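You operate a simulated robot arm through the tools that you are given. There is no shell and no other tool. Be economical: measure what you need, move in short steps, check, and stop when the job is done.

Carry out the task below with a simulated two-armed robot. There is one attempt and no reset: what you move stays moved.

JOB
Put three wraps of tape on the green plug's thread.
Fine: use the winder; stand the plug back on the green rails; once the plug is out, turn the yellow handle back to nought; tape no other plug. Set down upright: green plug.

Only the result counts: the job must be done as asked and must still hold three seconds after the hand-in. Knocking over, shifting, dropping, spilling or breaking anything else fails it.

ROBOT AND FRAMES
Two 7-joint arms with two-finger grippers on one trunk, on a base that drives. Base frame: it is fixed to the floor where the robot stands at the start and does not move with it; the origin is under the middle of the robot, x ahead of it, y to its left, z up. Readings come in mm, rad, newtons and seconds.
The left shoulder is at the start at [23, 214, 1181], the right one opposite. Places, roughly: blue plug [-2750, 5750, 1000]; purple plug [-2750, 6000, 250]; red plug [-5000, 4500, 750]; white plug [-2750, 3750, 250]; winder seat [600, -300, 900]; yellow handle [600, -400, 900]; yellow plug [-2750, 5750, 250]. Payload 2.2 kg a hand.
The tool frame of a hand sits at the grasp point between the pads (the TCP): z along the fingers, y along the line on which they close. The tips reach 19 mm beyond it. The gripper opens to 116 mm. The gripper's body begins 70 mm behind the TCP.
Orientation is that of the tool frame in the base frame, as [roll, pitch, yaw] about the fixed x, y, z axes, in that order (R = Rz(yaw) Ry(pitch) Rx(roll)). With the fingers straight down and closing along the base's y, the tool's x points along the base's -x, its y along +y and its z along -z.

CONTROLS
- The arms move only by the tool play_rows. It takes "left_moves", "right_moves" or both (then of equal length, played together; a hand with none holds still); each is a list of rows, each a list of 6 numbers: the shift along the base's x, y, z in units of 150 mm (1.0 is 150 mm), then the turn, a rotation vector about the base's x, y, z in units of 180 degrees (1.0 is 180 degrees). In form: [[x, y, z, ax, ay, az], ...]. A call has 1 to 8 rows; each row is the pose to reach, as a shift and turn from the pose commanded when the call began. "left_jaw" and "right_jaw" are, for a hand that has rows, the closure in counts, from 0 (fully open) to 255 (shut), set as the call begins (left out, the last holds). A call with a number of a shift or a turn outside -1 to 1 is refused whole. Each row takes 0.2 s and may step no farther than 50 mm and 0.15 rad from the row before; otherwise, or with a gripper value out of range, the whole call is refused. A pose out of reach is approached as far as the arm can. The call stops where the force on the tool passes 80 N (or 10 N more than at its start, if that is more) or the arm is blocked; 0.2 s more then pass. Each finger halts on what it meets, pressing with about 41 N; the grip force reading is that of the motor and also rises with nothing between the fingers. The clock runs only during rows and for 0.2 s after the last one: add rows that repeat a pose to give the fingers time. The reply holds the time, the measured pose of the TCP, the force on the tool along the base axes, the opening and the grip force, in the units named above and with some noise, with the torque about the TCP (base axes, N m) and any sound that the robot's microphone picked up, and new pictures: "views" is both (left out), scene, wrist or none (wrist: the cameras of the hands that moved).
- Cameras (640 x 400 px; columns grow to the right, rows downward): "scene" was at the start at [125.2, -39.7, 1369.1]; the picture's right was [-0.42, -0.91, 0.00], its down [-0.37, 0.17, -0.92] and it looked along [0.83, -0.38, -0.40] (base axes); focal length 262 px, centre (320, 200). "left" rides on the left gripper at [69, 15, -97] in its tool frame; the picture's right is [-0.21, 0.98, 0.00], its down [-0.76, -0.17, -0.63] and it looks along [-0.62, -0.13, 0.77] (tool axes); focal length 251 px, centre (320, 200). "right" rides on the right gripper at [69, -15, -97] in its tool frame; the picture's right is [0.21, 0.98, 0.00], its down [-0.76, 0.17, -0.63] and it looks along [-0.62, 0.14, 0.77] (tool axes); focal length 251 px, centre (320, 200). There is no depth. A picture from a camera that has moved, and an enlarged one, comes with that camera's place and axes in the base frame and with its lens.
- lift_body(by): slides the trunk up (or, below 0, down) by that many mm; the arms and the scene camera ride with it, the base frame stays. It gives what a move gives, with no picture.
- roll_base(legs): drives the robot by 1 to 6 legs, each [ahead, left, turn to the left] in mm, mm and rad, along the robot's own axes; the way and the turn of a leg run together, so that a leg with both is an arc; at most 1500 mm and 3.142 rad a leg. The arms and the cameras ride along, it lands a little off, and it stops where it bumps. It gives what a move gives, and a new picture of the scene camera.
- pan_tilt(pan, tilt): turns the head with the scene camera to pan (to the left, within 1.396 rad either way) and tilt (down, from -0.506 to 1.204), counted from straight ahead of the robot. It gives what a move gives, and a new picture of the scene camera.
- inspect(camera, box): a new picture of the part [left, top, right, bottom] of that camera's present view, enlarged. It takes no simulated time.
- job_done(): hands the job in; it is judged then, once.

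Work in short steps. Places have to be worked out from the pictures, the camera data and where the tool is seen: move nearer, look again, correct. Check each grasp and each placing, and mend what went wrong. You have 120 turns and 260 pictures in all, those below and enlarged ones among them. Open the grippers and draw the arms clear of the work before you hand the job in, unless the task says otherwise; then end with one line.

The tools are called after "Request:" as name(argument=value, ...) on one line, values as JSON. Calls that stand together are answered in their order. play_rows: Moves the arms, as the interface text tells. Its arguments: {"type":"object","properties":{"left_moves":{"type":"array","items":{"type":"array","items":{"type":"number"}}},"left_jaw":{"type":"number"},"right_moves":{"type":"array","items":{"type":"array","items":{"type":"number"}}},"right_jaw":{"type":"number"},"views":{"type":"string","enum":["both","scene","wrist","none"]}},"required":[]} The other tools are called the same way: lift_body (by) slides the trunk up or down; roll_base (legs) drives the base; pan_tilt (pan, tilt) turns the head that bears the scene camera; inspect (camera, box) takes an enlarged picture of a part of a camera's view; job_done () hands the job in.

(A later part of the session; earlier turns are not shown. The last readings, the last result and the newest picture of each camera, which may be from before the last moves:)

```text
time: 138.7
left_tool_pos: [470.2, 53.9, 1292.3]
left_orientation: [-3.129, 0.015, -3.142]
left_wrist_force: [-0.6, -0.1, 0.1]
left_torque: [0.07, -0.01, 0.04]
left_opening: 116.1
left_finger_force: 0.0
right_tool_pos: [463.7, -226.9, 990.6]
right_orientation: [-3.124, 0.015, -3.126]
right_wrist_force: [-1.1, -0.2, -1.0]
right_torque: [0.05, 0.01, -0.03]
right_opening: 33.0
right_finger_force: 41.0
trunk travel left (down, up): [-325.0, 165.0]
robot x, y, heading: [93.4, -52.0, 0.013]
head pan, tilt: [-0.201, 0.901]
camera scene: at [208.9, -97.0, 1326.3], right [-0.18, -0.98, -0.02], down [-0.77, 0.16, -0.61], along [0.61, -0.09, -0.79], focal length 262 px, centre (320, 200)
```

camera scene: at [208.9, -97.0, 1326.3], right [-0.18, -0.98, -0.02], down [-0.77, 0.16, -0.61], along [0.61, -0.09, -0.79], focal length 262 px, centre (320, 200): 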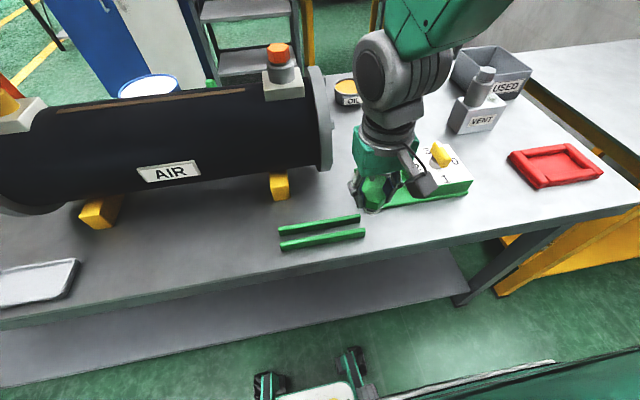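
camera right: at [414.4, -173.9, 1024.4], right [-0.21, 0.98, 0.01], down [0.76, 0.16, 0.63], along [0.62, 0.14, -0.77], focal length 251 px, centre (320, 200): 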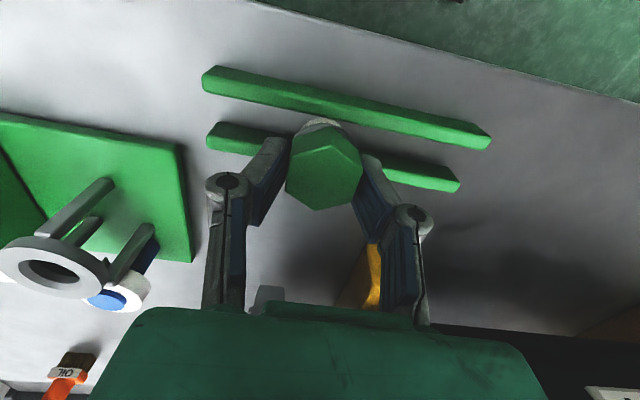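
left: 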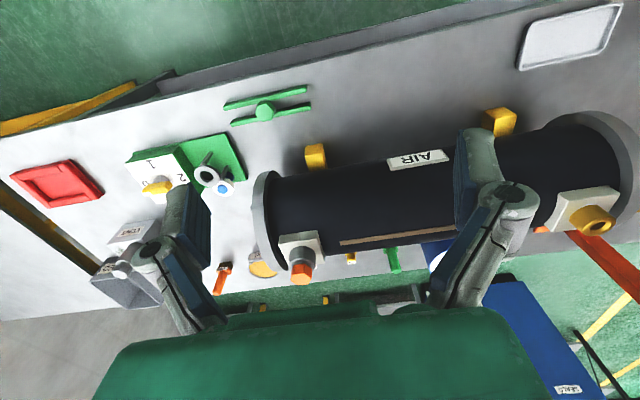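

The wheels probably need a longer straight run to realign (that stabilised it before). Roll straight back 80 and forward 80.

Request:
roll_base(legs=[[-80, 0, 0], [80, 0, 0]])

Request:
pan_tilt(pan=-0.2, tilt=0.92)

Request:
pan_tilt(pan=-0.2, tilt=0.9)

```text
time: 140.4
left_tool_pos: [467.6, 42.0, 1292.5]
left_orientation: [-3.136, 0.014, -3.141]
left_wrist_force: [0.5, -1.9, -1.2]
left_torque: [0.17, -0.02, -0.02]
left_opening: 115.7
left_finger_force: 0.0
right_tool_pos: [461.3, -236.1, 989.4]
right_orientation: [-3.132, 0.015, -3.126]
right_wrist_force: [-0.1, -1.4, -1.6]
right_torque: [0.09, -0.02, -0.01]
right_opening: 33.1
right_finger_force: 40.8
trunk travel left (down, up): [-325.0, 165.0]
robot x, y, heading: [93.0, -52.0, 0.015]
head pan, tilt: [-0.201, 0.901]
camera scene: at [205.5, -105.8, 1326.3], right [-0.18, -0.98, -0.03], down [-0.77, 0.16, -0.62], along [0.61, -0.09, -0.79], focal length 262 px, centre (320, 200)
```

scene: 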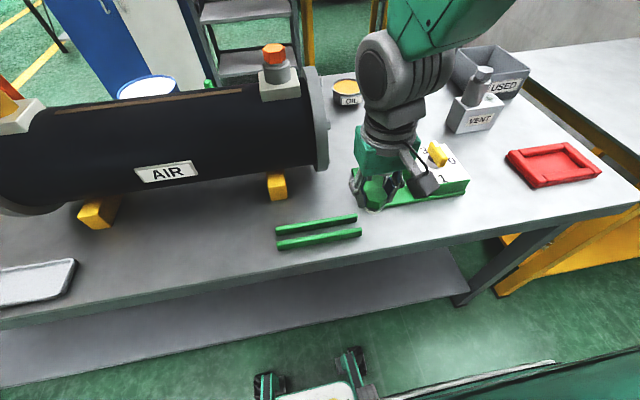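

```text
time: 141.0
left_tool_pos: [467.7, 64.2, 1289.3]
left_orientation: [-3.115, 0.014, 3.139]
left_wrist_force: [0.5, -0.7, 0.7]
left_torque: [0.08, -0.01, -0.01]
left_opening: 115.9
left_finger_force: 0.0
right_tool_pos: [461.8, -220.0, 993.0]
right_orientation: [-3.113, 0.012, -3.128]
right_wrist_force: [0.1, -0.2, -1.9]
right_torque: [0.03, 0.02, 0.01]
right_opening: 33.0
right_finger_force: 40.7
trunk travel left (down, up): [-325.0, 165.0]
robot x, y, heading: [92.1, -60.5, 0.02]
head pan, tilt: [-0.201, 0.92]
camera scene: at [207.5, -63.2, 1325.7], right [-0.18, -0.98, 0.01], down [-0.78, 0.14, -0.6], along [0.59, -0.11, -0.8], focal length 262 px, centre (320, 200)
```

scene: 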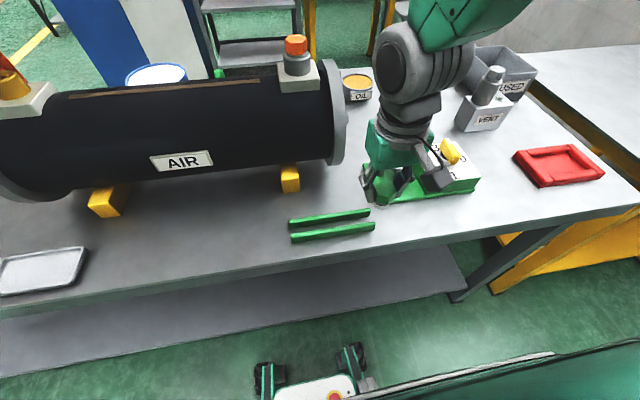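

```text
time: 141.6
left_tool_pos: [466.4, 123.9, 1286.5]
left_orientation: [-3.076, 0.015, -3.137]
left_wrist_force: [-0.2, 0.6, 0.1]
left_torque: [-0.06, -0.01, -0.01]
left_opening: 115.9
left_finger_force: 0.2
right_tool_pos: [459.6, -171.8, 998.9]
right_orientation: [-3.072, 0.017, -3.124]
right_wrist_force: [0.3, 1.4, -1.1]
right_torque: [-0.08, -0.02, -0.01]
right_opening: 33.2
right_finger_force: 41.0
trunk travel left (down, up): [-325.0, 165.0]
robot x, y, heading: [91.0, -46.5, 0.02]
head pan, tilt: [-0.201, 0.901]
camera scene: at [206.6, -23.3, 1327.1], right [-0.18, -0.98, 0.03], down [-0.77, 0.12, -0.62], along [0.61, -0.13, -0.78], focal length 262 px, centre (320, 200)
```

scene: 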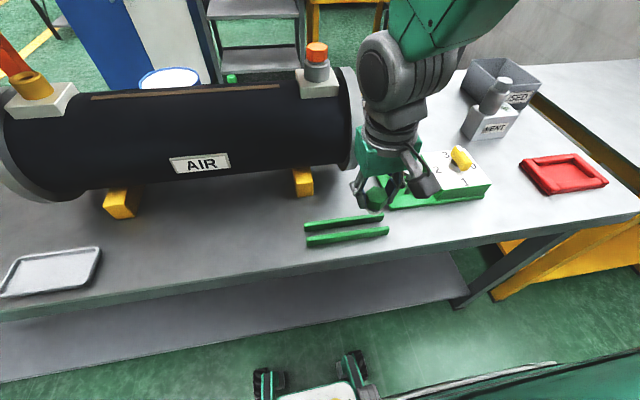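

Rocking; rows-holds have damped it before, so I hold with rows.

Request:
play_rows(left_moves=[[0, 0, 0, 0, 0, 0], [0, 0, 0, 0, 0, 0], [0, 0, 0, 0, 0, 0], [0, 0, 0, 0, 0, 0], [0, 0, 0, 0, 0, 0], [0, 0, 0, 0, 0, 0], [0, 0, 0, 0, 0, 0], [0, 0, 0, 0, 0, 0]], views="none")

Request:
play_rows(left_moves=[[0, 0, 0, 0, 0, 0], [0, 0, 0, 0, 0, 0], [0, 0, 0, 0, 0, 0], [0, 0, 0, 0, 0, 0], [0, 0, 0, 0, 0, 0], [0, 0, 0, 0, 0, 0], [0, 0, 0, 0, 0, 0], [0, 0, 0, 0, 0, 0]], views="none")

Request:
play_rows(left_moves=[[0, 0, 0, 0, 0, 0], [0, 0, 0, 0, 0, 0], [0, 0, 0, 0, 0, 0], [0, 0, 0, 0, 0, 0], [0, 0, 0, 0, 0, 0], [0, 0, 0, 0, 0, 0], [0, 0, 0, 0, 0, 0], [0, 0, 0, 0, 0, 0]], views="none")

```text
time: 143.6
left_tool_pos: [464.2, 73.8, 1290.4]
left_orientation: [-3.116, 0.013, -3.141]
left_wrist_force: [-0.2, -0.6, -1.0]
left_torque: [0.1, 0.02, 0.0]
left_opening: 116.2
left_finger_force: 0.0
right_tool_pos: [460.3, -210.1, 993.2]
right_orientation: [-3.112, 0.016, -3.123]
right_wrist_force: [-0.2, 0.0, -0.7]
right_torque: [0.03, 0.01, -0.01]
right_opening: 33.1
right_finger_force: 40.9
trunk travel left (down, up): [-325.0, 165.0]
robot x, y, heading: [92.3, -49.5, 0.024]
head pan, tilt: [-0.201, 0.901]
stopped in row 8 (left hand): the arm was blocked; the commanded pose is now the measured one
```

```text
time: 145.6
left_tool_pos: [461.8, 24.8, 1295.0]
left_orientation: [3.132, 0.017, 3.137]
left_wrist_force: [-0.1, -1.9, 0.0]
left_torque: [0.22, -0.03, 0.02]
left_opening: 116.0
left_finger_force: 0.0
right_tool_pos: [457.6, -249.6, 987.9]
right_orientation: [3.138, 0.016, -3.127]
right_wrist_force: [-0.3, -2.0, -0.7]
right_torque: [0.12, 0.0, 0.05]
right_opening: 33.1
right_finger_force: 41.2
trunk travel left (down, up): [-325.0, 165.0]
robot x, y, heading: [90.5, -58.6, 0.015]
head pan, tilt: [-0.201, 0.901]
stopped in row 8 (left hand): the arm was blocked; the commanded pose is now the measured one
```

```text
time: 147.6
left_tool_pos: [458.0, 88.7, 1291.2]
left_orientation: [-3.101, 0.022, -3.141]
left_wrist_force: [0.0, 0.9, 0.3]
left_torque: [-0.14, -0.01, 0.02]
left_opening: 116.1
left_finger_force: 0.1
right_tool_pos: [453.3, -200.6, 998.3]
right_orientation: [-3.095, 0.02, -3.126]
right_wrist_force: [0.2, 1.1, -0.8]
right_torque: [-0.1, 0.02, -0.01]
right_opening: 33.0
right_finger_force: 41.7
trunk travel left (down, up): [-325.0, 165.0]
robot x, y, heading: [94.3, -56.1, 0.018]
head pan, tilt: [-0.201, 0.901]
stopped in row 8 (left hand): the arm was blocked; the commanded pose is now the measured one
```

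Row-holds in the world frame may pump the sway; instead I pass time with tiny trunk moves (joints locked).

Request:
lift_body(by=3)

Request:
lift_body(by=-3)

Request:
lift_body(by=3)

Request:
lift_body(by=-3)

Request:
lift_body(by=3)

Request:
lift_body(by=-3)

```text
time: 148.2
left_tool_pos: [459.2, 24.2, 1297.7]
left_orientation: [3.137, 0.019, 3.136]
left_wrist_force: [0.4, -0.5, 0.3]
left_torque: [0.15, 0.0, -0.04]
left_opening: 116.0
left_finger_force: 0.1
right_tool_pos: [455.6, -254.0, 994.4]
right_orientation: [-3.139, 0.016, -3.133]
right_wrist_force: [-0.3, 0.0, -1.5]
right_torque: [0.09, -0.05, -0.03]
right_opening: 33.2
right_finger_force: 41.1
trunk travel left (down, up): [-328.0, 162.0]
robot x, y, heading: [91.9, -65.8, 0.021]
head pan, tilt: [-0.201, 0.901]
```

```text
time: 148.7
left_tool_pos: [459.0, 109.3, 1288.8]
left_orientation: [-3.087, 0.021, -3.141]
left_wrist_force: [0.0, 1.6, 0.4]
left_torque: [-0.22, 0.03, 0.0]
left_opening: 115.8
left_finger_force: 0.1
right_tool_pos: [454.8, -185.0, 1000.4]
right_orientation: [-3.083, 0.021, -3.124]
right_wrist_force: [0.5, 2.1, -1.2]
right_torque: [-0.15, 0.05, 0.0]
right_opening: 32.9
right_finger_force: 41.2
trunk travel left (down, up): [-325.0, 165.0]
robot x, y, heading: [92.3, -47.5, 0.021]
head pan, tilt: [-0.201, 0.901]
```

```text
time: 149.2
left_tool_pos: [459.7, 29.8, 1296.6]
left_orientation: [-3.139, 0.021, 3.136]
left_wrist_force: [-0.4, -0.4, 0.5]
left_torque: [0.1, 0.0, 0.01]
left_opening: 116.1
left_finger_force: 0.1
right_tool_pos: [454.6, -246.0, 994.9]
right_orientation: [-3.134, 0.015, -3.13]
right_wrist_force: [0.1, -0.7, -0.9]
right_torque: [0.07, -0.05, 0.01]
right_opening: 33.1
right_finger_force: 40.6
trunk travel left (down, up): [-328.0, 162.0]
robot x, y, heading: [92.7, -61.3, 0.019]
head pan, tilt: [-0.201, 0.901]
```

```text
time: 149.7
left_tool_pos: [458.8, 73.1, 1290.7]
left_orientation: [-3.11, 0.017, 3.138]
left_wrist_force: [-0.3, 0.4, 0.3]
left_torque: [-0.06, -0.01, 0.01]
left_opening: 115.9
left_finger_force: 0.1
right_tool_pos: [454.3, -212.6, 996.0]
right_orientation: [-3.104, 0.018, -3.126]
right_wrist_force: [-0.9, 0.1, -1.4]
right_torque: [-0.02, -0.01, 0.02]
right_opening: 33.2
right_finger_force: 41.2
trunk travel left (down, up): [-325.0, 165.0]
robot x, y, heading: [93.2, -55.3, 0.019]
head pan, tilt: [-0.201, 0.901]
```

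```text
time: 150.2
left_tool_pos: [459.4, 83.3, 1293.2]
left_orientation: [-3.107, 0.016, 3.14]
left_wrist_force: [0.0, 0.4, -0.8]
left_torque: [-0.06, -0.01, 0.03]
left_opening: 115.9
left_finger_force: 0.1
right_tool_pos: [454.2, -203.6, 1000.4]
right_orientation: [-3.099, 0.023, -3.124]
right_wrist_force: [0.8, 0.0, -0.6]
right_torque: [-0.07, 0.03, -0.02]
right_opening: 33.2
right_finger_force: 41.1
trunk travel left (down, up): [-328.0, 162.0]
robot x, y, heading: [92.2, -53.3, 0.023]
head pan, tilt: [-0.201, 0.901]
```

```text
time: 150.8
left_tool_pos: [460.3, 19.9, 1294.5]
left_orientation: [3.137, 0.019, 3.133]
left_wrist_force: [1.0, -1.6, -1.4]
left_torque: [0.15, 0.0, -0.02]
left_opening: 115.8
left_finger_force: 0.0
right_tool_pos: [454.9, -254.7, 991.7]
right_orientation: [-3.139, 0.015, -3.132]
right_wrist_force: [-0.5, -1.2, 0.3]
right_torque: [0.1, -0.04, -0.03]
right_opening: 33.2
right_finger_force: 41.2
trunk travel left (down, up): [-325.0, 165.0]
robot x, y, heading: [91.1, -67.6, 0.015]
head pan, tilt: [-0.201, 0.901]
```

The oscillation is faster than I thought and my small moves may excite it. I hold with right-hand rows only, as in the steady period.

Request:
play_rows(right_moves=[[0, 0, 0.05, 0, 0, 0], [0, 0, 0.1, 0, 0, 0], [0, 0, 0.1, 0, 0, 0], [0, 0, 0.1, 0, 0, 0], [0, 0, 0.1, 0, 0, 0], [0, 0, 0.1, 0, 0, 0], [0, 0, 0.1, 0, 0, 0], [0, 0, 0.1, 0, 0, 0]], views="none")

Request:
play_rows(right_moves=[[0, 0, 0, 0, 0, 0], [0, 0, 0, 0, 0, 0], [0, 0, 0, 0, 0, 0], [0, 0, 0, 0, 0, 0]], views="none")

Request:
play_rows(right_moves=[[0, 0, 0, 0, 0, 0]], views="none")

Request:
play_rows(right_moves=[[0, 0, 0, 0, 0, 0]], views="none")

Request:
play_rows(right_moves=[[0, 0, 0, 0, 0, 0]], views="none")

```text
time: 152.8
left_tool_pos: [458.4, 12.1, 1295.4]
left_orientation: [3.132, 0.021, 3.133]
left_wrist_force: [0.6, -1.2, -0.8]
left_torque: [0.08, -0.03, -0.02]
left_opening: 116.0
left_finger_force: 0.0
right_tool_pos: [453.7, -263.0, 1004.6]
right_orientation: [3.138, 0.015, -3.137]
right_wrist_force: [0.0, -0.3, -0.4]
right_torque: [0.08, -0.02, -0.01]
right_opening: 33.1
right_finger_force: 41.6
trunk travel left (down, up): [-325.0, 165.0]
robot x, y, heading: [96.7, -74.1, 0.018]
head pan, tilt: [-0.201, 0.901]
stopped in row 8 (right hand): the arm was blocked; the commanded pose is now the measured one
```

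```text
time: 153.8
left_tool_pos: [455.8, 49.2, 1292.3]
left_orientation: [-3.125, 0.022, 3.134]
left_wrist_force: [-0.6, 0.7, 0.9]
left_torque: [0.0, -0.04, -0.04]
left_opening: 115.8
left_finger_force: 0.2
right_tool_pos: [452.5, -232.7, 1010.6]
right_orientation: [-3.118, 0.017, -3.131]
right_wrist_force: [-0.2, -0.3, -0.7]
right_torque: [-0.01, -0.01, 0.0]
right_opening: 33.2
right_finger_force: 41.2
trunk travel left (down, up): [-325.0, 165.0]
robot x, y, heading: [94.7, -63.4, 0.016]
head pan, tilt: [-0.201, 0.901]
```

```text
time: 154.2
left_tool_pos: [457.9, 44.8, 1292.2]
left_orientation: [-3.125, 0.021, 3.135]
left_wrist_force: [-0.4, 0.3, 0.6]
left_torque: [0.02, -0.01, 0.03]
left_opening: 116.0
left_finger_force: 0.0
right_tool_pos: [454.2, -236.7, 1008.8]
right_orientation: [-3.12, 0.018, -3.133]
right_wrist_force: [-0.7, -0.6, -0.5]
right_torque: [-0.02, -0.05, 0.01]
right_opening: 33.1
right_finger_force: 40.7
trunk travel left (down, up): [-325.0, 165.0]
robot x, y, heading: [94.6, -72.9, 0.022]
head pan, tilt: [-0.201, 0.901]
```

```text
time: 154.6
left_tool_pos: [456.5, 19.2, 1295.6]
left_orientation: [3.139, 0.021, 3.133]
left_wrist_force: [0.1, -0.3, -0.2]
left_torque: [0.08, 0.01, 0.02]
left_opening: 116.0
left_finger_force: 0.1
right_tool_pos: [453.8, -256.3, 1006.2]
right_orientation: [-3.138, 0.015, -3.134]
right_wrist_force: [-0.3, -0.1, -2.1]
right_torque: [0.03, -0.02, -0.02]
right_opening: 32.9
right_finger_force: 41.0
trunk travel left (down, up): [-325.0, 165.0]
robot x, y, heading: [93.6, -70.6, 0.015]
head pan, tilt: [-0.201, 0.901]
```

```text
time: 155.2
left_tool_pos: [454.6, -11.4, 1296.0]
left_orientation: [3.115, 0.021, 3.133]
left_wrist_force: [-0.6, -2.6, -1.2]
left_torque: [0.16, -0.03, 0.01]
left_opening: 115.9
left_finger_force: 0.0
right_tool_pos: [450.5, -279.4, 1002.1]
right_orientation: [3.119, 0.018, -3.135]
right_wrist_force: [-1.1, -0.9, -0.5]
right_torque: [0.09, -0.03, -0.01]
right_opening: 33.0
right_finger_force: 40.5
trunk travel left (down, up): [-325.0, 165.0]
robot x, y, heading: [91.6, -63.7, 0.015]
head pan, tilt: [-0.201, 0.901]
stopped in row 1 (right hand): the arm was blocked; the commanded pose is now the measured one
```

I try lowering the centre of mass: raise the hand, then lower the trunk 80 mm and see if the rocking dies.

Request:
play_rows(right_moves=[[0, 0, 0.1, 0, 0, 0], [0, 0, 0.2, 0, 0, 0], [0, 0, 0.3, 0, 0, 0], [0, 0, 0.4, 0, 0, 0], [0, 0, 0.5, 0, 0, 0]], views="none")

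Request:
lift_body(by=-80)

Request:
play_rows(right_moves=[[0, 0, 0, 0, 0, 0], [0, 0, 0, 0, 0, 0]], views="none")

Request:
play_rows(right_moves=[[0, 0, 0, 0, 0, 0], [0, 0, 0, 0, 0, 0]], views="none")

Request:
play_rows(right_moves=[[0, 0, 0, 0, 0, 0], [0, 0, 0, 0, 0, 0]], views="none")

```text
time: 156.3
left_tool_pos: [452.1, 26.2, 1294.8]
left_orientation: [3.138, 0.023, 3.134]
left_wrist_force: [-0.3, -0.5, 0.2]
left_torque: [0.0, -0.03, 0.0]
left_opening: 116.0
left_finger_force: 0.0
right_tool_pos: [448.4, -250.4, 1081.7]
right_orientation: [-3.139, 0.021, -3.13]
right_wrist_force: [-0.1, -1.1, -0.4]
right_torque: [0.03, -0.01, 0.01]
right_opening: 33.3
right_finger_force: 41.0
trunk travel left (down, up): [-325.0, 165.0]
robot x, y, heading: [90.8, -60.7, 0.022]
head pan, tilt: [-0.201, 0.901]
```

```text
time: 157.5
left_tool_pos: [455.7, 79.7, 1212.3]
left_orientation: [-3.104, 0.022, 3.137]
left_wrist_force: [0.4, 3.2, 1.5]
left_torque: [-0.26, 0.05, 0.01]
left_opening: 116.3
left_finger_force: 0.0
right_tool_pos: [449.4, -204.9, 1008.3]
right_orientation: [-3.101, 0.021, -3.131]
right_wrist_force: [1.3, 2.6, 0.2]
right_torque: [-0.17, 0.1, 0.02]
right_opening: 33.0
right_finger_force: 41.1
trunk travel left (down, up): [-245.0, 245.0]
robot x, y, heading: [93.6, -53.4, 0.02]
head pan, tilt: [-0.201, 0.901]
```

```text
time: 158.1
left_tool_pos: [451.3, 31.8, 1215.2]
left_orientation: [-3.14, 0.023, 3.133]
left_wrist_force: [-0.5, -0.2, 0.4]
left_torque: [0.04, -0.02, -0.01]
left_opening: 115.8
left_finger_force: 0.1
right_tool_pos: [448.0, -245.1, 1003.8]
right_orientation: [-3.135, 0.022, -3.129]
right_wrist_force: [-0.6, -0.5, -0.8]
right_torque: [-0.01, -0.03, -0.02]
right_opening: 33.2
right_finger_force: 41.4
trunk travel left (down, up): [-245.0, 245.0]
robot x, y, heading: [90.6, -61.7, 0.015]
head pan, tilt: [-0.201, 0.901]
```

```text
time: 158.9
left_tool_pos: [453.6, -9.3, 1216.7]
left_orientation: [3.12, 0.024, 3.13]
left_wrist_force: [0.4, 0.3, 0.2]
left_torque: [0.03, -0.01, 0.04]
left_opening: 116.2
left_finger_force: 0.0
right_tool_pos: [449.3, -281.3, 999.4]
right_orientation: [3.123, 0.018, -3.14]
right_wrist_force: [-0.2, -0.5, -0.2]
right_torque: [0.05, -0.01, 0.0]
right_opening: 33.0
right_finger_force: 41.3
trunk travel left (down, up): [-245.0, 245.0]
robot x, y, heading: [90.6, -70.9, 0.019]
head pan, tilt: [-0.201, 0.901]
stopped in row 2 (right hand): the arm was blocked; the commanded pose is now the measured one
```

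```text
time: 159.7
left_tool_pos: [450.4, -40.8, 1217.4]
left_orientation: [3.099, 0.029, 3.124]
left_wrist_force: [1.3, -1.2, 0.2]
left_torque: [0.11, -0.03, 0.03]
left_opening: 115.9
left_finger_force: 0.0
right_tool_pos: [446.2, -306.5, 996.0]
right_orientation: [3.102, 0.018, 3.14]
right_wrist_force: [-0.2, -1.0, -1.3]
right_torque: [0.07, -0.04, -0.01]
right_opening: 33.1
right_finger_force: 40.7
trunk travel left (down, up): [-245.0, 245.0]
robot x, y, heading: [93.8, -83.5, 0.015]
head pan, tilt: [-0.201, 0.901]
stopped in row 2 (right hand): the arm was blocked; the commanded pose is now the measured one
```

Try a single straight leg like those in the steady period (−50 mm).

Request:
roll_base(legs=[[-50, 0, 0]])

Request:
play_rows(right_moves=[[0, 0, 0, 0, 0, 0], [0, 0, 0, 0, 0, 0]], views="none")

Request:
play_rows(right_moves=[[0, 0, 0, 0, 0, 0], [0, 0, 0, 0, 0, 0]], views="none")

Request:
play_rows(right_moves=[[0, 0, 0, 0, 0, 0], [0, 0, 0, 0, 0, 0], [0, 0, 0, 0, 0, 0], [0, 0, 0, 0, 0, 0]], views="none")

Request:
play_rows(right_moves=[[0, 0, 0, 0, 0, 0], [0, 0, 0, 0, 0, 0], [0, 0, 0, 0, 0, 0], [0, 0, 0, 0, 0, 0]], views="none")

```text
time: 160.6
left_tool_pos: [402.1, -30.7, 1216.5]
left_orientation: [3.109, 0.026, 3.126]
left_wrist_force: [0.0, -0.9, -0.5]
left_torque: [0.06, -0.06, -0.02]
left_opening: 116.0
left_finger_force: 0.0
right_tool_pos: [399.1, -298.7, 996.6]
right_orientation: [3.111, 0.018, 3.141]
right_wrist_force: [0.7, -0.7, -1.4]
right_torque: [0.03, 0.01, -0.05]
right_opening: 33.1
right_finger_force: 40.9
trunk travel left (down, up): [-245.0, 245.0]
robot x, y, heading: [47.5, -84.8, 0.013]
head pan, tilt: [-0.201, 0.901]
camera scene: at [161.6, -121.7, 1246.2], right [-0.18, -0.98, -0.02], down [-0.77, 0.16, -0.61], along [0.61, -0.1, -0.79], focal length 262 px, centre (320, 200)
```

scene: 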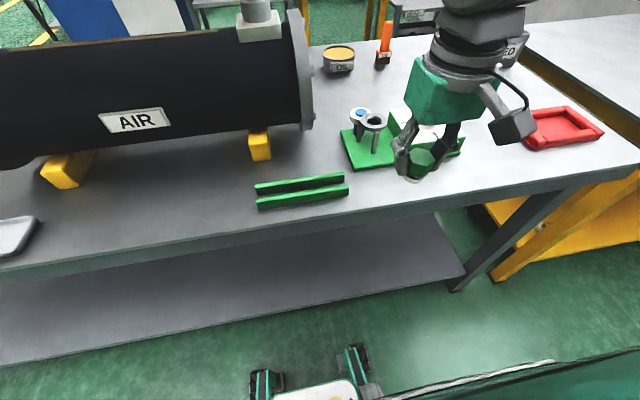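

```text
time: 161.4
left_tool_pos: [395.5, -43.7, 1217.9]
left_orientation: [3.104, 0.033, 3.121]
left_wrist_force: [0.2, -1.2, -0.2]
left_torque: [0.1, -0.05, 0.0]
left_opening: 116.0
left_finger_force: 0.0
right_tool_pos: [391.5, -310.3, 998.9]
right_orientation: [3.105, 0.019, 3.132]
right_wrist_force: [-0.4, 0.2, -1.4]
right_torque: [0.04, -0.04, 0.02]
right_opening: 33.2
right_finger_force: 40.8
trunk travel left (down, up): [-245.0, 245.0]
robot x, y, heading: [43.5, -92.1, 0.014]
head pan, tilt: [-0.201, 0.901]
stopped in row 2 (right hand): the arm was blocked; the commanded pose is now the measured one
```

```text
time: 162.0
left_tool_pos: [395.2, -35.9, 1219.2]
left_orientation: [3.112, 0.037, 3.122]
left_wrist_force: [1.4, -0.4, -0.3]
left_torque: [0.05, -0.04, -0.01]
left_opening: 115.8
left_finger_force: 0.0
right_tool_pos: [389.8, -302.4, 1000.9]
right_orientation: [3.113, 0.018, 3.135]
right_wrist_force: [-0.8, -0.2, -1.3]
right_torque: [0.03, 0.0, 0.02]
right_opening: 32.9
right_finger_force: 40.7
trunk travel left (down, up): [-245.0, 245.0]
robot x, y, heading: [45.1, -92.9, 0.018]
head pan, tilt: [-0.201, 0.901]
```

```text
time: 163.2
left_tool_pos: [394.5, -32.6, 1215.3]
left_orientation: [3.116, 0.029, 3.12]
left_wrist_force: [0.2, 0.7, -0.1]
left_torque: [-0.03, -0.02, 0.0]
left_opening: 116.0
left_finger_force: 0.0
right_tool_pos: [389.6, -301.7, 1002.0]
right_orientation: [3.119, 0.023, 3.135]
right_wrist_force: [0.0, 1.1, -1.0]
right_torque: [0.0, 0.0, 0.04]
right_opening: 33.0
right_finger_force: 40.8
trunk travel left (down, up): [-245.0, 245.0]
robot x, y, heading: [41.9, -94.4, 0.016]
head pan, tilt: [-0.201, 0.901]
stopped in row 4 (right hand): the arm was blocked; the commanded pose is now the measured one
```

```text
time: 164.2
left_tool_pos: [394.8, -12.2, 1216.0]
left_orientation: [3.133, 0.032, 3.124]
left_wrist_force: [0.2, -0.1, 0.7]
left_torque: [-0.07, 0.05, 0.02]
left_opening: 116.0
left_finger_force: 0.1
right_tool_pos: [390.4, -283.9, 1004.4]
right_orientation: [3.133, 0.023, 3.135]
right_wrist_force: [0.4, -0.4, -0.9]
right_torque: [-0.06, 0.0, 0.0]
right_opening: 33.0
right_finger_force: 41.4
trunk travel left (down, up): [-245.0, 245.0]
robot x, y, heading: [43.4, -92.7, 0.014]
head pan, tilt: [-0.201, 0.901]
```

It's settling. Rails reach to y≈-222, so I can set the plug at y≈-180, needing less inward reach. Roll straight ahead 45 mm.

Request:
roll_base(legs=[[45, 0, 0]])

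Request:
play_rows(right_moves=[[0, 0, 0, 0, 0, 0], [0, 0, 0, 0, 0, 0], [0, 0, 0, 0, 0, 0], [0, 0, 0, 0, 0, 0]], views="none")

Request:
play_rows(right_moves=[[0, 0, 0, 0, 0, 0], [0, 0, 0, 0, 0, 0], [0, 0, 0, 0, 0, 0], [0, 0, 0, 0, 0, 0]], views="none")

Request:
play_rows(right_moves=[[0, 0, 0, 0, 0, 0], [0, 0, 0, 0, 0, 0], [0, 0, 0, 0, 0, 0], [0, 0, 0, 0, 0, 0]], views="none")

```text
time: 165.1
left_tool_pos: [438.8, -7.5, 1217.7]
left_orientation: [3.134, 0.037, 3.125]
left_wrist_force: [-0.5, 1.1, 0.3]
left_torque: [-0.07, 0.02, 0.01]
left_opening: 115.9
left_finger_force: 0.0
right_tool_pos: [433.6, -279.8, 1006.1]
right_orientation: [3.133, 0.024, 3.137]
right_wrist_force: [0.4, 0.4, -1.0]
right_torque: [-0.03, 0.02, -0.01]
right_opening: 33.2
right_finger_force: 40.8
trunk travel left (down, up): [-245.0, 245.0]
robot x, y, heading: [90.0, -87.4, 0.014]
head pan, tilt: [-0.201, 0.901]
camera scene: at [201.8, -88.8, 1247.6], right [-0.18, -0.98, 0.01], down [-0.77, 0.14, -0.62], along [0.61, -0.12, -0.78], focal length 262 px, centre (320, 200)
```

scene: 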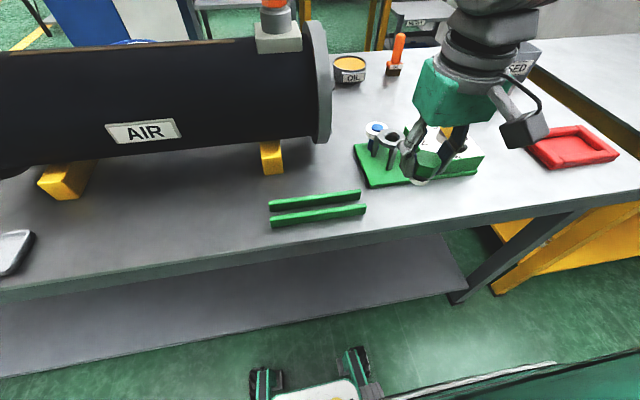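

```text
time: 166.1
left_tool_pos: [437.5, -10.5, 1217.0]
left_orientation: [3.13, 0.033, 3.124]
left_wrist_force: [-1.0, 0.3, 0.2]
left_torque: [-0.05, -0.05, 0.03]
left_opening: 115.9
left_finger_force: 0.1
right_tool_pos: [435.5, -283.2, 1004.2]
right_orientation: [3.133, 0.025, 3.138]
right_wrist_force: [1.1, 0.4, -1.3]
right_torque: [-0.03, 0.01, 0.02]
right_opening: 33.3
right_finger_force: 40.9
trunk travel left (down, up): [-245.0, 245.0]
robot x, y, heading: [87.6, -89.1, 0.017]
head pan, tilt: [-0.201, 0.901]
```

```text
time: 167.1
left_tool_pos: [438.9, -24.0, 1217.7]
left_orientation: [3.12, 0.033, 3.122]
left_wrist_force: [-0.1, 0.3, 0.8]
left_torque: [0.01, 0.0, 0.01]
left_opening: 115.9
left_finger_force: 0.1
right_tool_pos: [435.9, -293.5, 1002.7]
right_orientation: [3.123, 0.023, 3.136]
right_wrist_force: [-0.5, -1.7, -1.2]
right_torque: [0.0, -0.01, 0.03]
right_opening: 32.8
right_finger_force: 40.5
trunk travel left (down, up): [-245.0, 245.0]
robot x, y, heading: [89.8, -92.3, 0.017]
head pan, tilt: [-0.201, 0.901]
```

```text
time: 168.1
left_tool_pos: [437.5, -31.3, 1217.3]
left_orientation: [3.115, 0.032, 3.123]
left_wrist_force: [-0.1, -0.3, 0.0]
left_torque: [-0.01, -0.01, 0.01]
left_opening: 116.2
left_finger_force: 0.0
right_tool_pos: [435.7, -300.1, 1002.1]
right_orientation: [3.118, 0.023, 3.134]
right_wrist_force: [0.2, 0.0, -1.9]
right_torque: [0.0, 0.0, 0.02]
right_opening: 33.1
right_finger_force: 41.0
trunk travel left (down, up): [-245.0, 245.0]
robot x, y, heading: [91.9, -88.1, 0.019]
head pan, tilt: [-0.201, 0.901]
```

The lean follows the arms' balance while it's loose. I move the left hand back out to its earlier balanced place and wait.

Request:
play_rows(left_moves=[[0, 0.06, 0, 0, 0, 0], [0, 0.12, 0, 0, 0, 0], [0, 0.18, 0, 0, 0, 0], [0, 0.24, 0, 0, 0, 0], [0, 0.3, 0, 0, 0, 0], [0, 0.36, 0, 0, 0, 0], [0, 0.42, 0, 0, 0, 0]], views="none")

Request:
play_rows(right_moves=[[0, 0, 0, 0, 0, 0], [0, 0, 0, 0, 0, 0], [0, 0, 0, 0, 0, 0], [0, 0, 0, 0, 0, 0]], views="none")

Request:
play_rows(right_moves=[[0, 0, 0, 0, 0, 0], [0, 0, 0, 0, 0, 0], [0, 0, 0, 0, 0, 0], [0, 0, 0, 0, 0, 0]], views="none")

Request:
play_rows(right_moves=[[0, 0, 0, 0, 0, 0], [0, 0, 0, 0, 0, 0], [0, 0, 0, 0, 0, 0], [0, 0, 0, 0, 0, 0]], views="none")

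Request:
play_rows(right_moves=[[0, 0, 0, 0, 0, 0], [0, 0, 0, 0, 0, 0], [0, 0, 0, 0, 0, 0], [0, 0, 0, 0, 0, 0]], views="none")

```text
time: 169.7
left_tool_pos: [438.0, 43.0, 1218.8]
left_orientation: [3.124, 0.037, 3.123]
left_wrist_force: [0.5, -0.2, -0.2]
left_torque: [0.0, 0.01, -0.01]
left_opening: 116.0
left_finger_force: 0.0
right_tool_pos: [435.5, -291.2, 1003.6]
right_orientation: [3.125, 0.024, 3.136]
right_wrist_force: [1.2, 0.2, -0.3]
right_torque: [-0.01, 0.03, 0.01]
right_opening: 33.0
right_finger_force: 40.5
trunk travel left (down, up): [-245.0, 245.0]
robot x, y, heading: [88.7, -92.7, 0.02]
head pan, tilt: [-0.201, 0.901]
```

```text
time: 170.7
left_tool_pos: [437.7, 37.2, 1217.6]
left_orientation: [3.12, 0.038, 3.121]
left_wrist_force: [-0.2, 0.1, 1.1]
left_torque: [0.02, -0.01, 0.0]
left_opening: 115.9
left_finger_force: 0.1
right_tool_pos: [435.2, -296.2, 1001.5]
right_orientation: [3.122, 0.022, 3.135]
right_wrist_force: [0.6, 0.1, -1.2]
right_torque: [0.0, -0.01, -0.01]
right_opening: 33.2
right_finger_force: 40.5
trunk travel left (down, up): [-245.0, 245.0]
robot x, y, heading: [90.7, -92.1, 0.014]
head pan, tilt: [-0.201, 0.901]
```

```text
time: 171.7
left_tool_pos: [437.8, 39.3, 1218.5]
left_orientation: [3.121, 0.037, 3.123]
left_wrist_force: [0.0, -0.9, 0.5]
left_torque: [0.02, -0.06, 0.01]
left_opening: 115.9
left_finger_force: 0.1
right_tool_pos: [435.0, -293.9, 1002.0]
right_orientation: [3.121, 0.022, 3.137]
right_wrist_force: [-0.7, -0.4, -0.6]
right_torque: [-0.01, -0.01, 0.0]
right_opening: 33.0
right_finger_force: 41.6
trunk travel left (down, up): [-245.0, 245.0]
robot x, y, heading: [90.8, -89.2, 0.017]
head pan, tilt: [-0.201, 0.901]
```

```text
time: 172.7
left_tool_pos: [437.1, 41.1, 1218.7]
left_orientation: [3.123, 0.036, 3.127]
left_wrist_force: [0.2, 0.3, -0.1]
left_torque: [-0.03, 0.0, 0.0]
left_opening: 116.3
left_finger_force: 0.1
right_tool_pos: [434.8, -292.1, 1002.8]
right_orientation: [3.124, 0.022, 3.135]
right_wrist_force: [0.2, -0.4, -1.8]
right_torque: [0.02, 0.01, -0.01]
right_opening: 33.0
right_finger_force: 41.1
trunk travel left (down, up): [-245.0, 245.0]
robot x, y, heading: [89.5, -91.6, 0.018]
head pan, tilt: [-0.201, 0.901]
```

```text
time: 173.7
left_tool_pos: [438.9, 41.3, 1219.1]
left_orientation: [3.122, 0.036, 3.123]
left_wrist_force: [-0.4, 0.5, -0.5]
left_torque: [0.0, 0.0, -0.01]
left_opening: 115.8
left_finger_force: 0.1
right_tool_pos: [435.4, -290.9, 1003.3]
right_orientation: [3.124, 0.023, 3.136]
right_wrist_force: [-1.2, -0.1, -1.0]
right_torque: [-0.03, 0.01, 0.02]
right_opening: 33.1
right_finger_force: 40.5
trunk travel left (down, up): [-245.0, 245.0]
robot x, y, heading: [91.0, -92.9, 0.017]
head pan, tilt: [-0.201, 0.901]
```

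Now static. Move gently over the rails at y≈-185 (no more base rolls).

Request:
play_rows(right_moves=[[0.04, 0.08, 0, -0.001, 0.001, 0], [0.08, 0.17, 0, -0.002, 0.002, 0], [0.12, 0.26, 0, -0.003, 0.003, 0], [0.17, 0.35, 0, -0.004, 0.004, 0], [0.22, 0.44, 0, -0.005, 0.006, 0], [0.27, 0.54, 0, -0.006, 0.007, 0], [0.32, 0.64, 0, -0.006, 0.007, 0], [0.33, 0.7, 0, -0.006, 0.007, 0]], views="none")

Request:
play_rows(right_moves=[[0, 0, -0.05, 0, 0, 0], [0, 0, -0.11, 0, 0, 0], [0, 0, -0.17, 0, 0, 0], [0, 0, -0.23, 0, 0, 0], [0, 0, -0.29, 0, 0, 0], [0, 0, -0.3, 0, 0, 0]], views="wrist")

```text
time: 175.5
left_tool_pos: [436.5, 43.4, 1218.3]
left_orientation: [3.124, 0.038, 3.124]
left_wrist_force: [-0.5, 0.5, 0.0]
left_torque: [0.02, 0.02, -0.02]
left_opening: 115.6
left_finger_force: 0.0
right_tool_pos: [486.1, -184.8, 1003.3]
right_orientation: [-3.139, 0.003, 3.137]
right_wrist_force: [-0.6, 0.5, -0.4]
right_torque: [0.01, 0.05, 0.0]
right_opening: 32.9
right_finger_force: 40.9
trunk travel left (down, up): [-245.0, 245.0]
robot x, y, heading: [93.0, -88.5, 0.017]
head pan, tilt: [-0.201, 0.901]
```

```text
time: 176.9
left_tool_pos: [437.5, 43.9, 1217.9]
left_orientation: [3.124, 0.037, 3.125]
left_wrist_force: [0.4, -0.4, 0.0]
left_torque: [0.02, 0.01, -0.05]
left_opening: 115.6
left_finger_force: 0.1
right_tool_pos: [484.7, -185.3, 959.2]
right_orientation: [-3.139, 0.001, 3.137]
right_wrist_force: [0.5, -0.2, -1.5]
right_torque: [-0.01, 0.03, 0.01]
right_opening: 33.4
right_finger_force: 41.5
trunk travel left (down, up): [-245.0, 245.0]
robot x, y, heading: [87.9, -90.8, 0.015]
head pan, tilt: [-0.201, 0.901]
camera right: at [415.4, -200.0, 1056.4], right [-0.21, 0.98, 0.0], down [0.76, 0.16, 0.63], along [0.62, 0.13, -0.77], focal length 251 px, centre (320, 200)
```

right: 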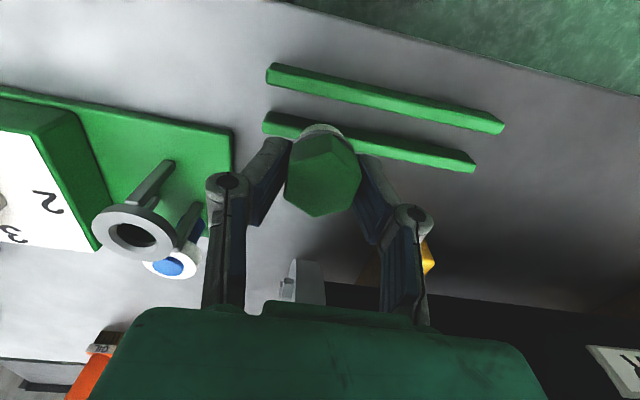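

Very steady and accurate. Descend to ≈928 and inspect.

Request:
play_rows(right_moves=[[0, 0, -0.05, 0, 0, 0], [0, 0, -0.1, 0, 0, 0], [0, 0, -0.15, 0, 0, 0], [0, 0, -0.2, 0, 0, 0], [0, 0, -0.2, 0, 0, 0]], views="none")

Request:
inspect(camera="right", box=[220, 40, 420, 220])

Request:
inspect(camera="scene", box=[280, 150, 400, 240])

```text
time: 178.1
left_tool_pos: [438.0, 44.4, 1217.6]
left_orientation: [3.123, 0.036, 3.125]
left_wrist_force: [0.2, -0.2, 1.1]
left_torque: [-0.03, 0.01, -0.02]
left_opening: 115.7
left_finger_force: 0.1
right_tool_pos: [484.6, -187.5, 928.8]
right_orientation: [-3.14, 0.003, 3.136]
right_wrist_force: [0.3, 0.1, -1.4]
right_torque: [0.02, 0.02, 0.0]
right_opening: 33.1
right_finger_force: 41.0
trunk travel left (down, up): [-245.0, 245.0]
robot x, y, heading: [87.7, -92.2, 0.014]
head pan, tilt: [-0.201, 0.901]
```

```text
2.22 times, centred on (320, 130) of right
camera zoom: at [415.6, -201.5, 1026.3], right [-0.21, 0.98, 0.0], down [0.76, 0.16, 0.63], along [0.62, 0.13, -0.77], focal length 559 px, centre (320, 356)
```

zoom: 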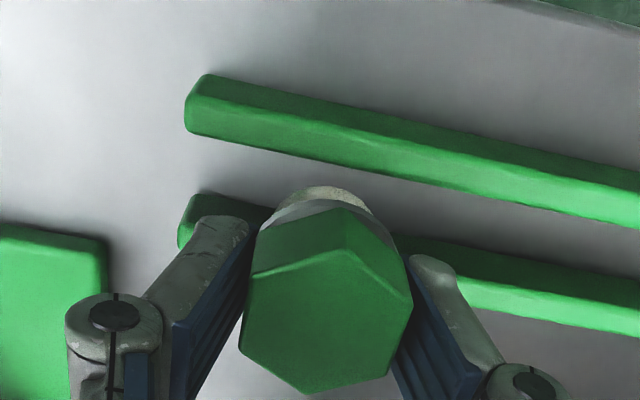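

```text
4.44 times, centred on (340, 195) of scene
camera zoom: at [204.5, -101.6, 1247.2], right [-0.18, -0.98, 0.0], down [-0.77, 0.14, -0.62], along [0.61, -0.11, -0.79], focal length 1163 px, centre (231, 222)
```

zoom: 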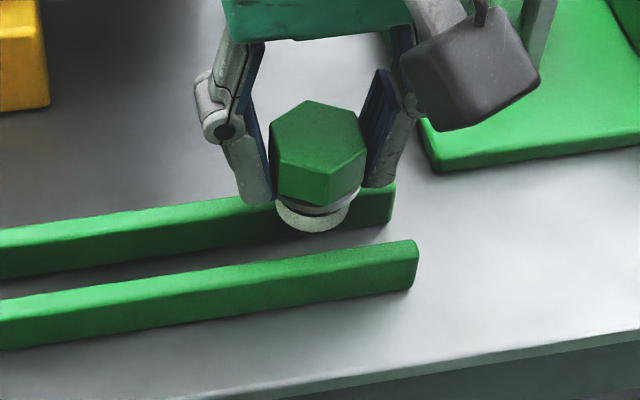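

The plug slid a few mm in the grip; both views say it's ≈4 mm too far in +x. Shift -4 mm and lower to ≈916.

Request:
play_rows(right_moves=[[-0.013, 0, 0, 0, 0, 0], [-0.027, 0, -0.02, 0, 0, 0], [-0.027, 0, -0.05, 0, 0, 0], [-0.027, 0, -0.08, 0, 0, 0], [-0.027, 0, -0.08, 0, 0, 0]], views="none")

Request:
inspect(camera="right", box=[220, 40, 420, 220])

Request:
inspect(camera="scene", box=[280, 160, 380, 230])

```text
time: 179.3
left_tool_pos: [437.1, 43.4, 1218.4]
left_orientation: [3.125, 0.036, 3.124]
left_wrist_force: [0.2, 0.2, 0.0]
left_torque: [-0.01, -0.02, -0.01]
left_opening: 115.8
left_finger_force: 0.1
right_tool_pos: [481.8, -186.8, 915.9]
right_orientation: [3.141, 0.0, 3.137]
right_wrist_force: [-0.2, -0.3, -1.9]
right_torque: [0.0, 0.04, 0.0]
right_opening: 33.0
right_finger_force: 41.0
trunk travel left (down, up): [-245.0, 245.0]
robot x, y, heading: [92.4, -92.0, 0.015]
head pan, tilt: [-0.201, 0.901]
```

```text
2.22 times, centred on (320, 130) of right
camera zoom: at [411.5, -201.7, 1014.1], right [-0.21, 0.98, 0.0], down [0.76, 0.16, 0.63], along [0.62, 0.13, -0.77], focal length 559 px, centre (320, 356)
```

zoom: 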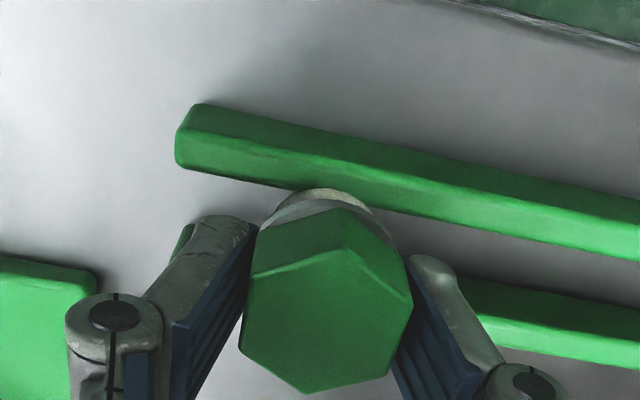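

```text
5.71 times, centred on (330, 195) of scene
camera zoom: at [204.6, -101.6, 1247.2], right [-0.18, -0.98, 0.0], down [-0.77, 0.14, -0.62], along [0.61, -0.11, -0.79], focal length 1495 px, centre (263, 229)
```

zoom: 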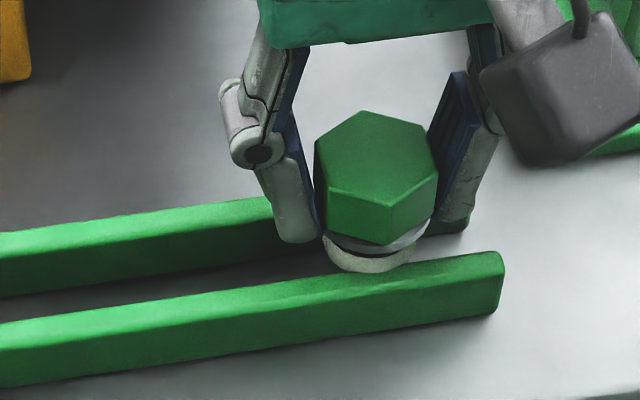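

No contact and well centred. Lower 5 mm more and read forces.

Request:
play_rows(right_moves=[[0, 0, -0.015, 0, 0, 0], [0, 0, -0.033, 0, 0, 0], [0, 0, -0.033, 0, 0, 0]], views="none")

Request:
inspect(camera="scene", box=[280, 160, 380, 230])

```text
time: 180.1
left_tool_pos: [437.6, 42.8, 1218.6]
left_orientation: [3.124, 0.036, 3.124]
left_wrist_force: [0.0, 0.1, -0.4]
left_torque: [0.0, 0.01, -0.02]
left_opening: 116.1
left_finger_force: 0.1
right_tool_pos: [480.2, -186.6, 910.8]
right_orientation: [-3.139, 0.001, 3.136]
right_wrist_force: [-0.2, -0.8, -0.8]
right_torque: [0.01, 0.0, -0.03]
right_opening: 32.9
right_finger_force: 41.0
trunk travel left (down, up): [-245.0, 245.0]
robot x, y, heading: [93.6, -89.4, 0.015]
head pan, tilt: [-0.201, 0.901]
```

```text
5.71 times, centred on (330, 195) of scene
camera zoom: at [204.6, -101.6, 1247.2], right [-0.18, -0.98, 0.0], down [-0.77, 0.14, -0.62], along [0.61, -0.11, -0.79], focal length 1495 px, centre (263, 229)
```

zoom: 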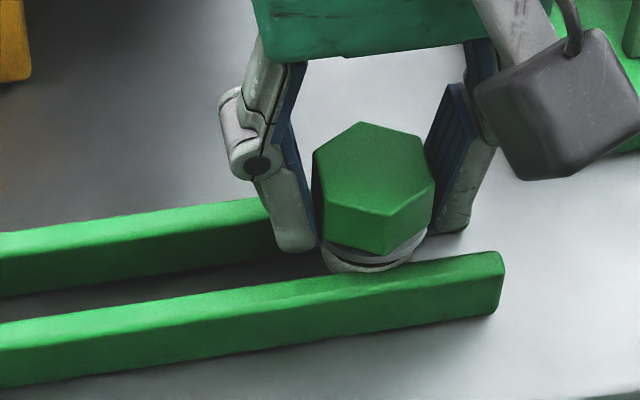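

The tape is now down between the rails without contact force. Lower until the flange lands.

Request:
play_rows(right_moves=[[0, 0, -0.012, 0, 0, 0], [0, 0, -0.025, 0, 0, 0], [0, 0, -0.036, 0, 0, 0], [0, 0, -0.036, 0, 0, 0]], views="none")

Request:
inspect(camera="scene", box=[280, 160, 380, 230])

```text
time: 181.1
left_tool_pos: [437.7, 43.4, 1218.3]
left_orientation: [3.126, 0.038, 3.123]
left_wrist_force: [0.4, 0.4, -0.6]
left_torque: [-0.01, -0.01, 0.0]
left_opening: 116.2
left_finger_force: 0.1
right_tool_pos: [481.0, -185.6, 906.2]
right_orientation: [-3.14, 0.002, 3.136]
right_wrist_force: [-0.9, 0.4, -1.3]
right_torque: [0.0, 0.02, 0.01]
right_opening: 33.1
right_finger_force: 40.6
trunk travel left (down, up): [-245.0, 245.0]
robot x, y, heading: [89.0, -93.7, 0.016]
head pan, tilt: [-0.201, 0.901]
```

```text
5.71 times, centred on (330, 195) of scene
camera zoom: at [204.7, -101.6, 1247.2], right [-0.18, -0.98, 0.0], down [-0.77, 0.14, -0.62], along [0.61, -0.11, -0.79], focal length 1495 px, centre (263, 229)
```

zoom: 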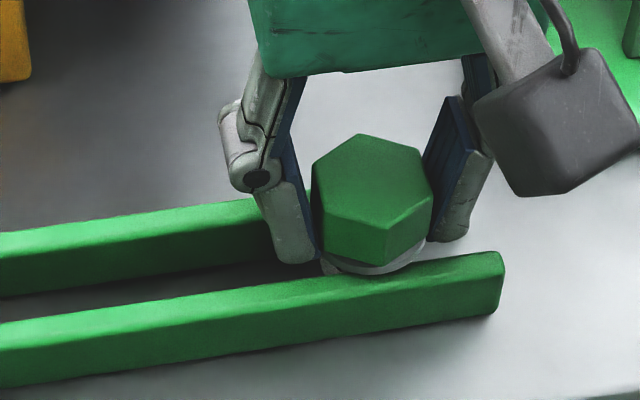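

Not yet in contact; continue another 4 mm in small steps.

Request:
play_rows(right_moves=[[0, 0, -0.01, 0, 0, 0], [0, 0, -0.02, 0, 0, 0], [0, 0, -0.02, 0, 0, 0]], views="none")

Request:
inspect(camera="scene", box=[280, 160, 380, 230])

```text
time: 181.9
left_tool_pos: [436.2, 42.9, 1219.7]
left_orientation: [3.125, 0.038, 3.124]
left_wrist_force: [0.9, -0.7, -0.4]
left_torque: [0.01, 0.0, -0.01]
left_opening: 116.0
left_finger_force: 0.1
right_tool_pos: [480.6, -186.2, 904.5]
right_orientation: [-3.139, 0.005, 3.137]
right_wrist_force: [-0.1, -2.5, 21.4]
right_torque: [0.06, -0.2, -0.04]
right_opening: 33.2
right_finger_force: 41.2
trunk travel left (down, up): [-245.0, 245.0]
robot x, y, heading: [88.5, -88.5, 0.02]
head pan, tilt: [-0.201, 0.901]
```

```text
5.71 times, centred on (330, 195) of scene
camera zoom: at [202.2, -101.7, 1247.8], right [-0.18, -0.98, 0.0], down [-0.77, 0.14, -0.62], along [0.61, -0.11, -0.78], focal length 1495 px, centre (263, 229)
```

zoom: 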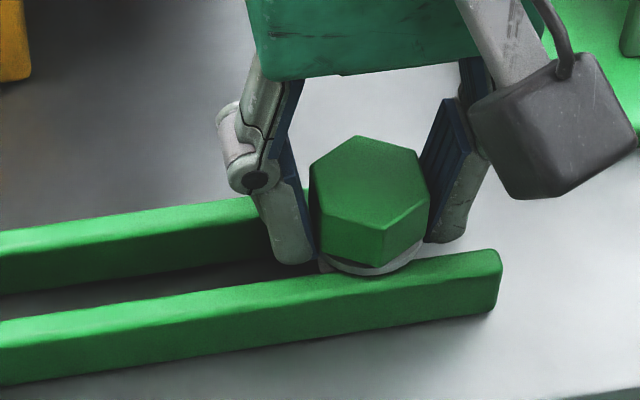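

Landed (21 N at z≈904.5). Relieve slightly and open.

Request:
play_rows(right_moves=[[0, 0, 0.008, 0, 0, 0], [0, 0, 0.008, 0, 0, 0]], views="none")

Request:
play_rows(right_moves=[[0, 0, 0, 0, 0, 0], [0, 0, 0, 0, 0, 0], [0, 0, 0, 0, 0, 0]], right_jaw=123, views="none")

Request:
inspect(camera="scene", box=[280, 160, 380, 230])

Request:
inspect(camera="right", box=[220, 40, 420, 220])

```text
time: 182.5
left_tool_pos: [437.9, 43.4, 1218.8]
left_orientation: [3.125, 0.036, 3.124]
left_wrist_force: [0.2, 0.1, 0.6]
left_torque: [-0.01, -0.02, 0.03]
left_opening: 115.8
left_finger_force: 0.1
right_tool_pos: [480.5, -186.8, 905.0]
right_orientation: [-3.141, 0.003, 3.136]
right_wrist_force: [3.5, -1.1, 16.6]
right_torque: [0.19, -0.22, -0.05]
right_opening: 32.8
right_finger_force: 40.9
trunk travel left (down, up): [-245.0, 245.0]
robot x, y, heading: [86.5, -92.4, 0.019]
head pan, tilt: [-0.201, 0.901]
```

```text
time: 183.3
left_tool_pos: [437.4, 42.9, 1218.1]
left_orientation: [3.125, 0.035, 3.123]
left_wrist_force: [-0.2, -0.3, 0.6]
left_torque: [0.0, 0.01, 0.01]
left_opening: 116.1
left_finger_force: 0.0
right_tool_pos: [479.6, -186.0, 903.9]
right_orientation: [-3.141, 0.002, 3.136]
right_wrist_force: [-0.1, -0.2, 0.0]
right_torque: [-0.01, 0.02, 0.0]
right_opening: 60.2
right_finger_force: 0.1
trunk travel left (down, up): [-245.0, 245.0]
robot x, y, heading: [87.3, -88.0, 0.019]
head pan, tilt: [-0.201, 0.901]
```

```text
5.71 times, centred on (330, 195) of scene
camera zoom: at [204.9, -101.5, 1247.2], right [-0.18, -0.98, 0.0], down [-0.77, 0.14, -0.62], along [0.61, -0.11, -0.79], focal length 1495 px, centre (263, 229)
```

zoom: 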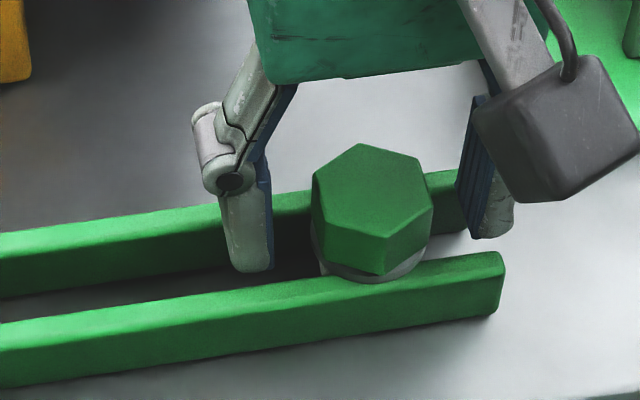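

```text
2.22 times, centred on (320, 130) of right
camera zoom: at [411.6, -201.4, 1001.9], right [-0.21, 0.98, 0.0], down [0.76, 0.16, 0.63], along [0.62, 0.13, -0.77], focal length 559 px, centre (320, 356)
```

zoom: 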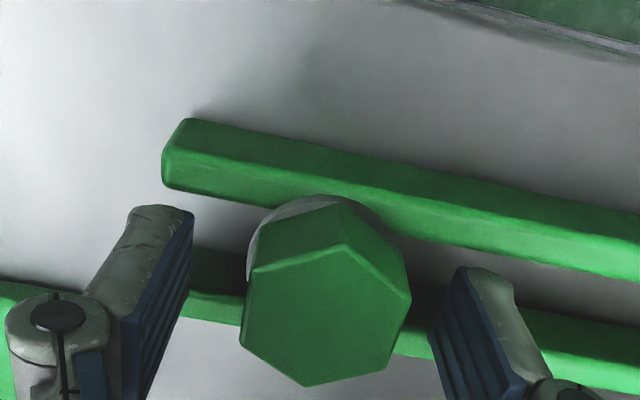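

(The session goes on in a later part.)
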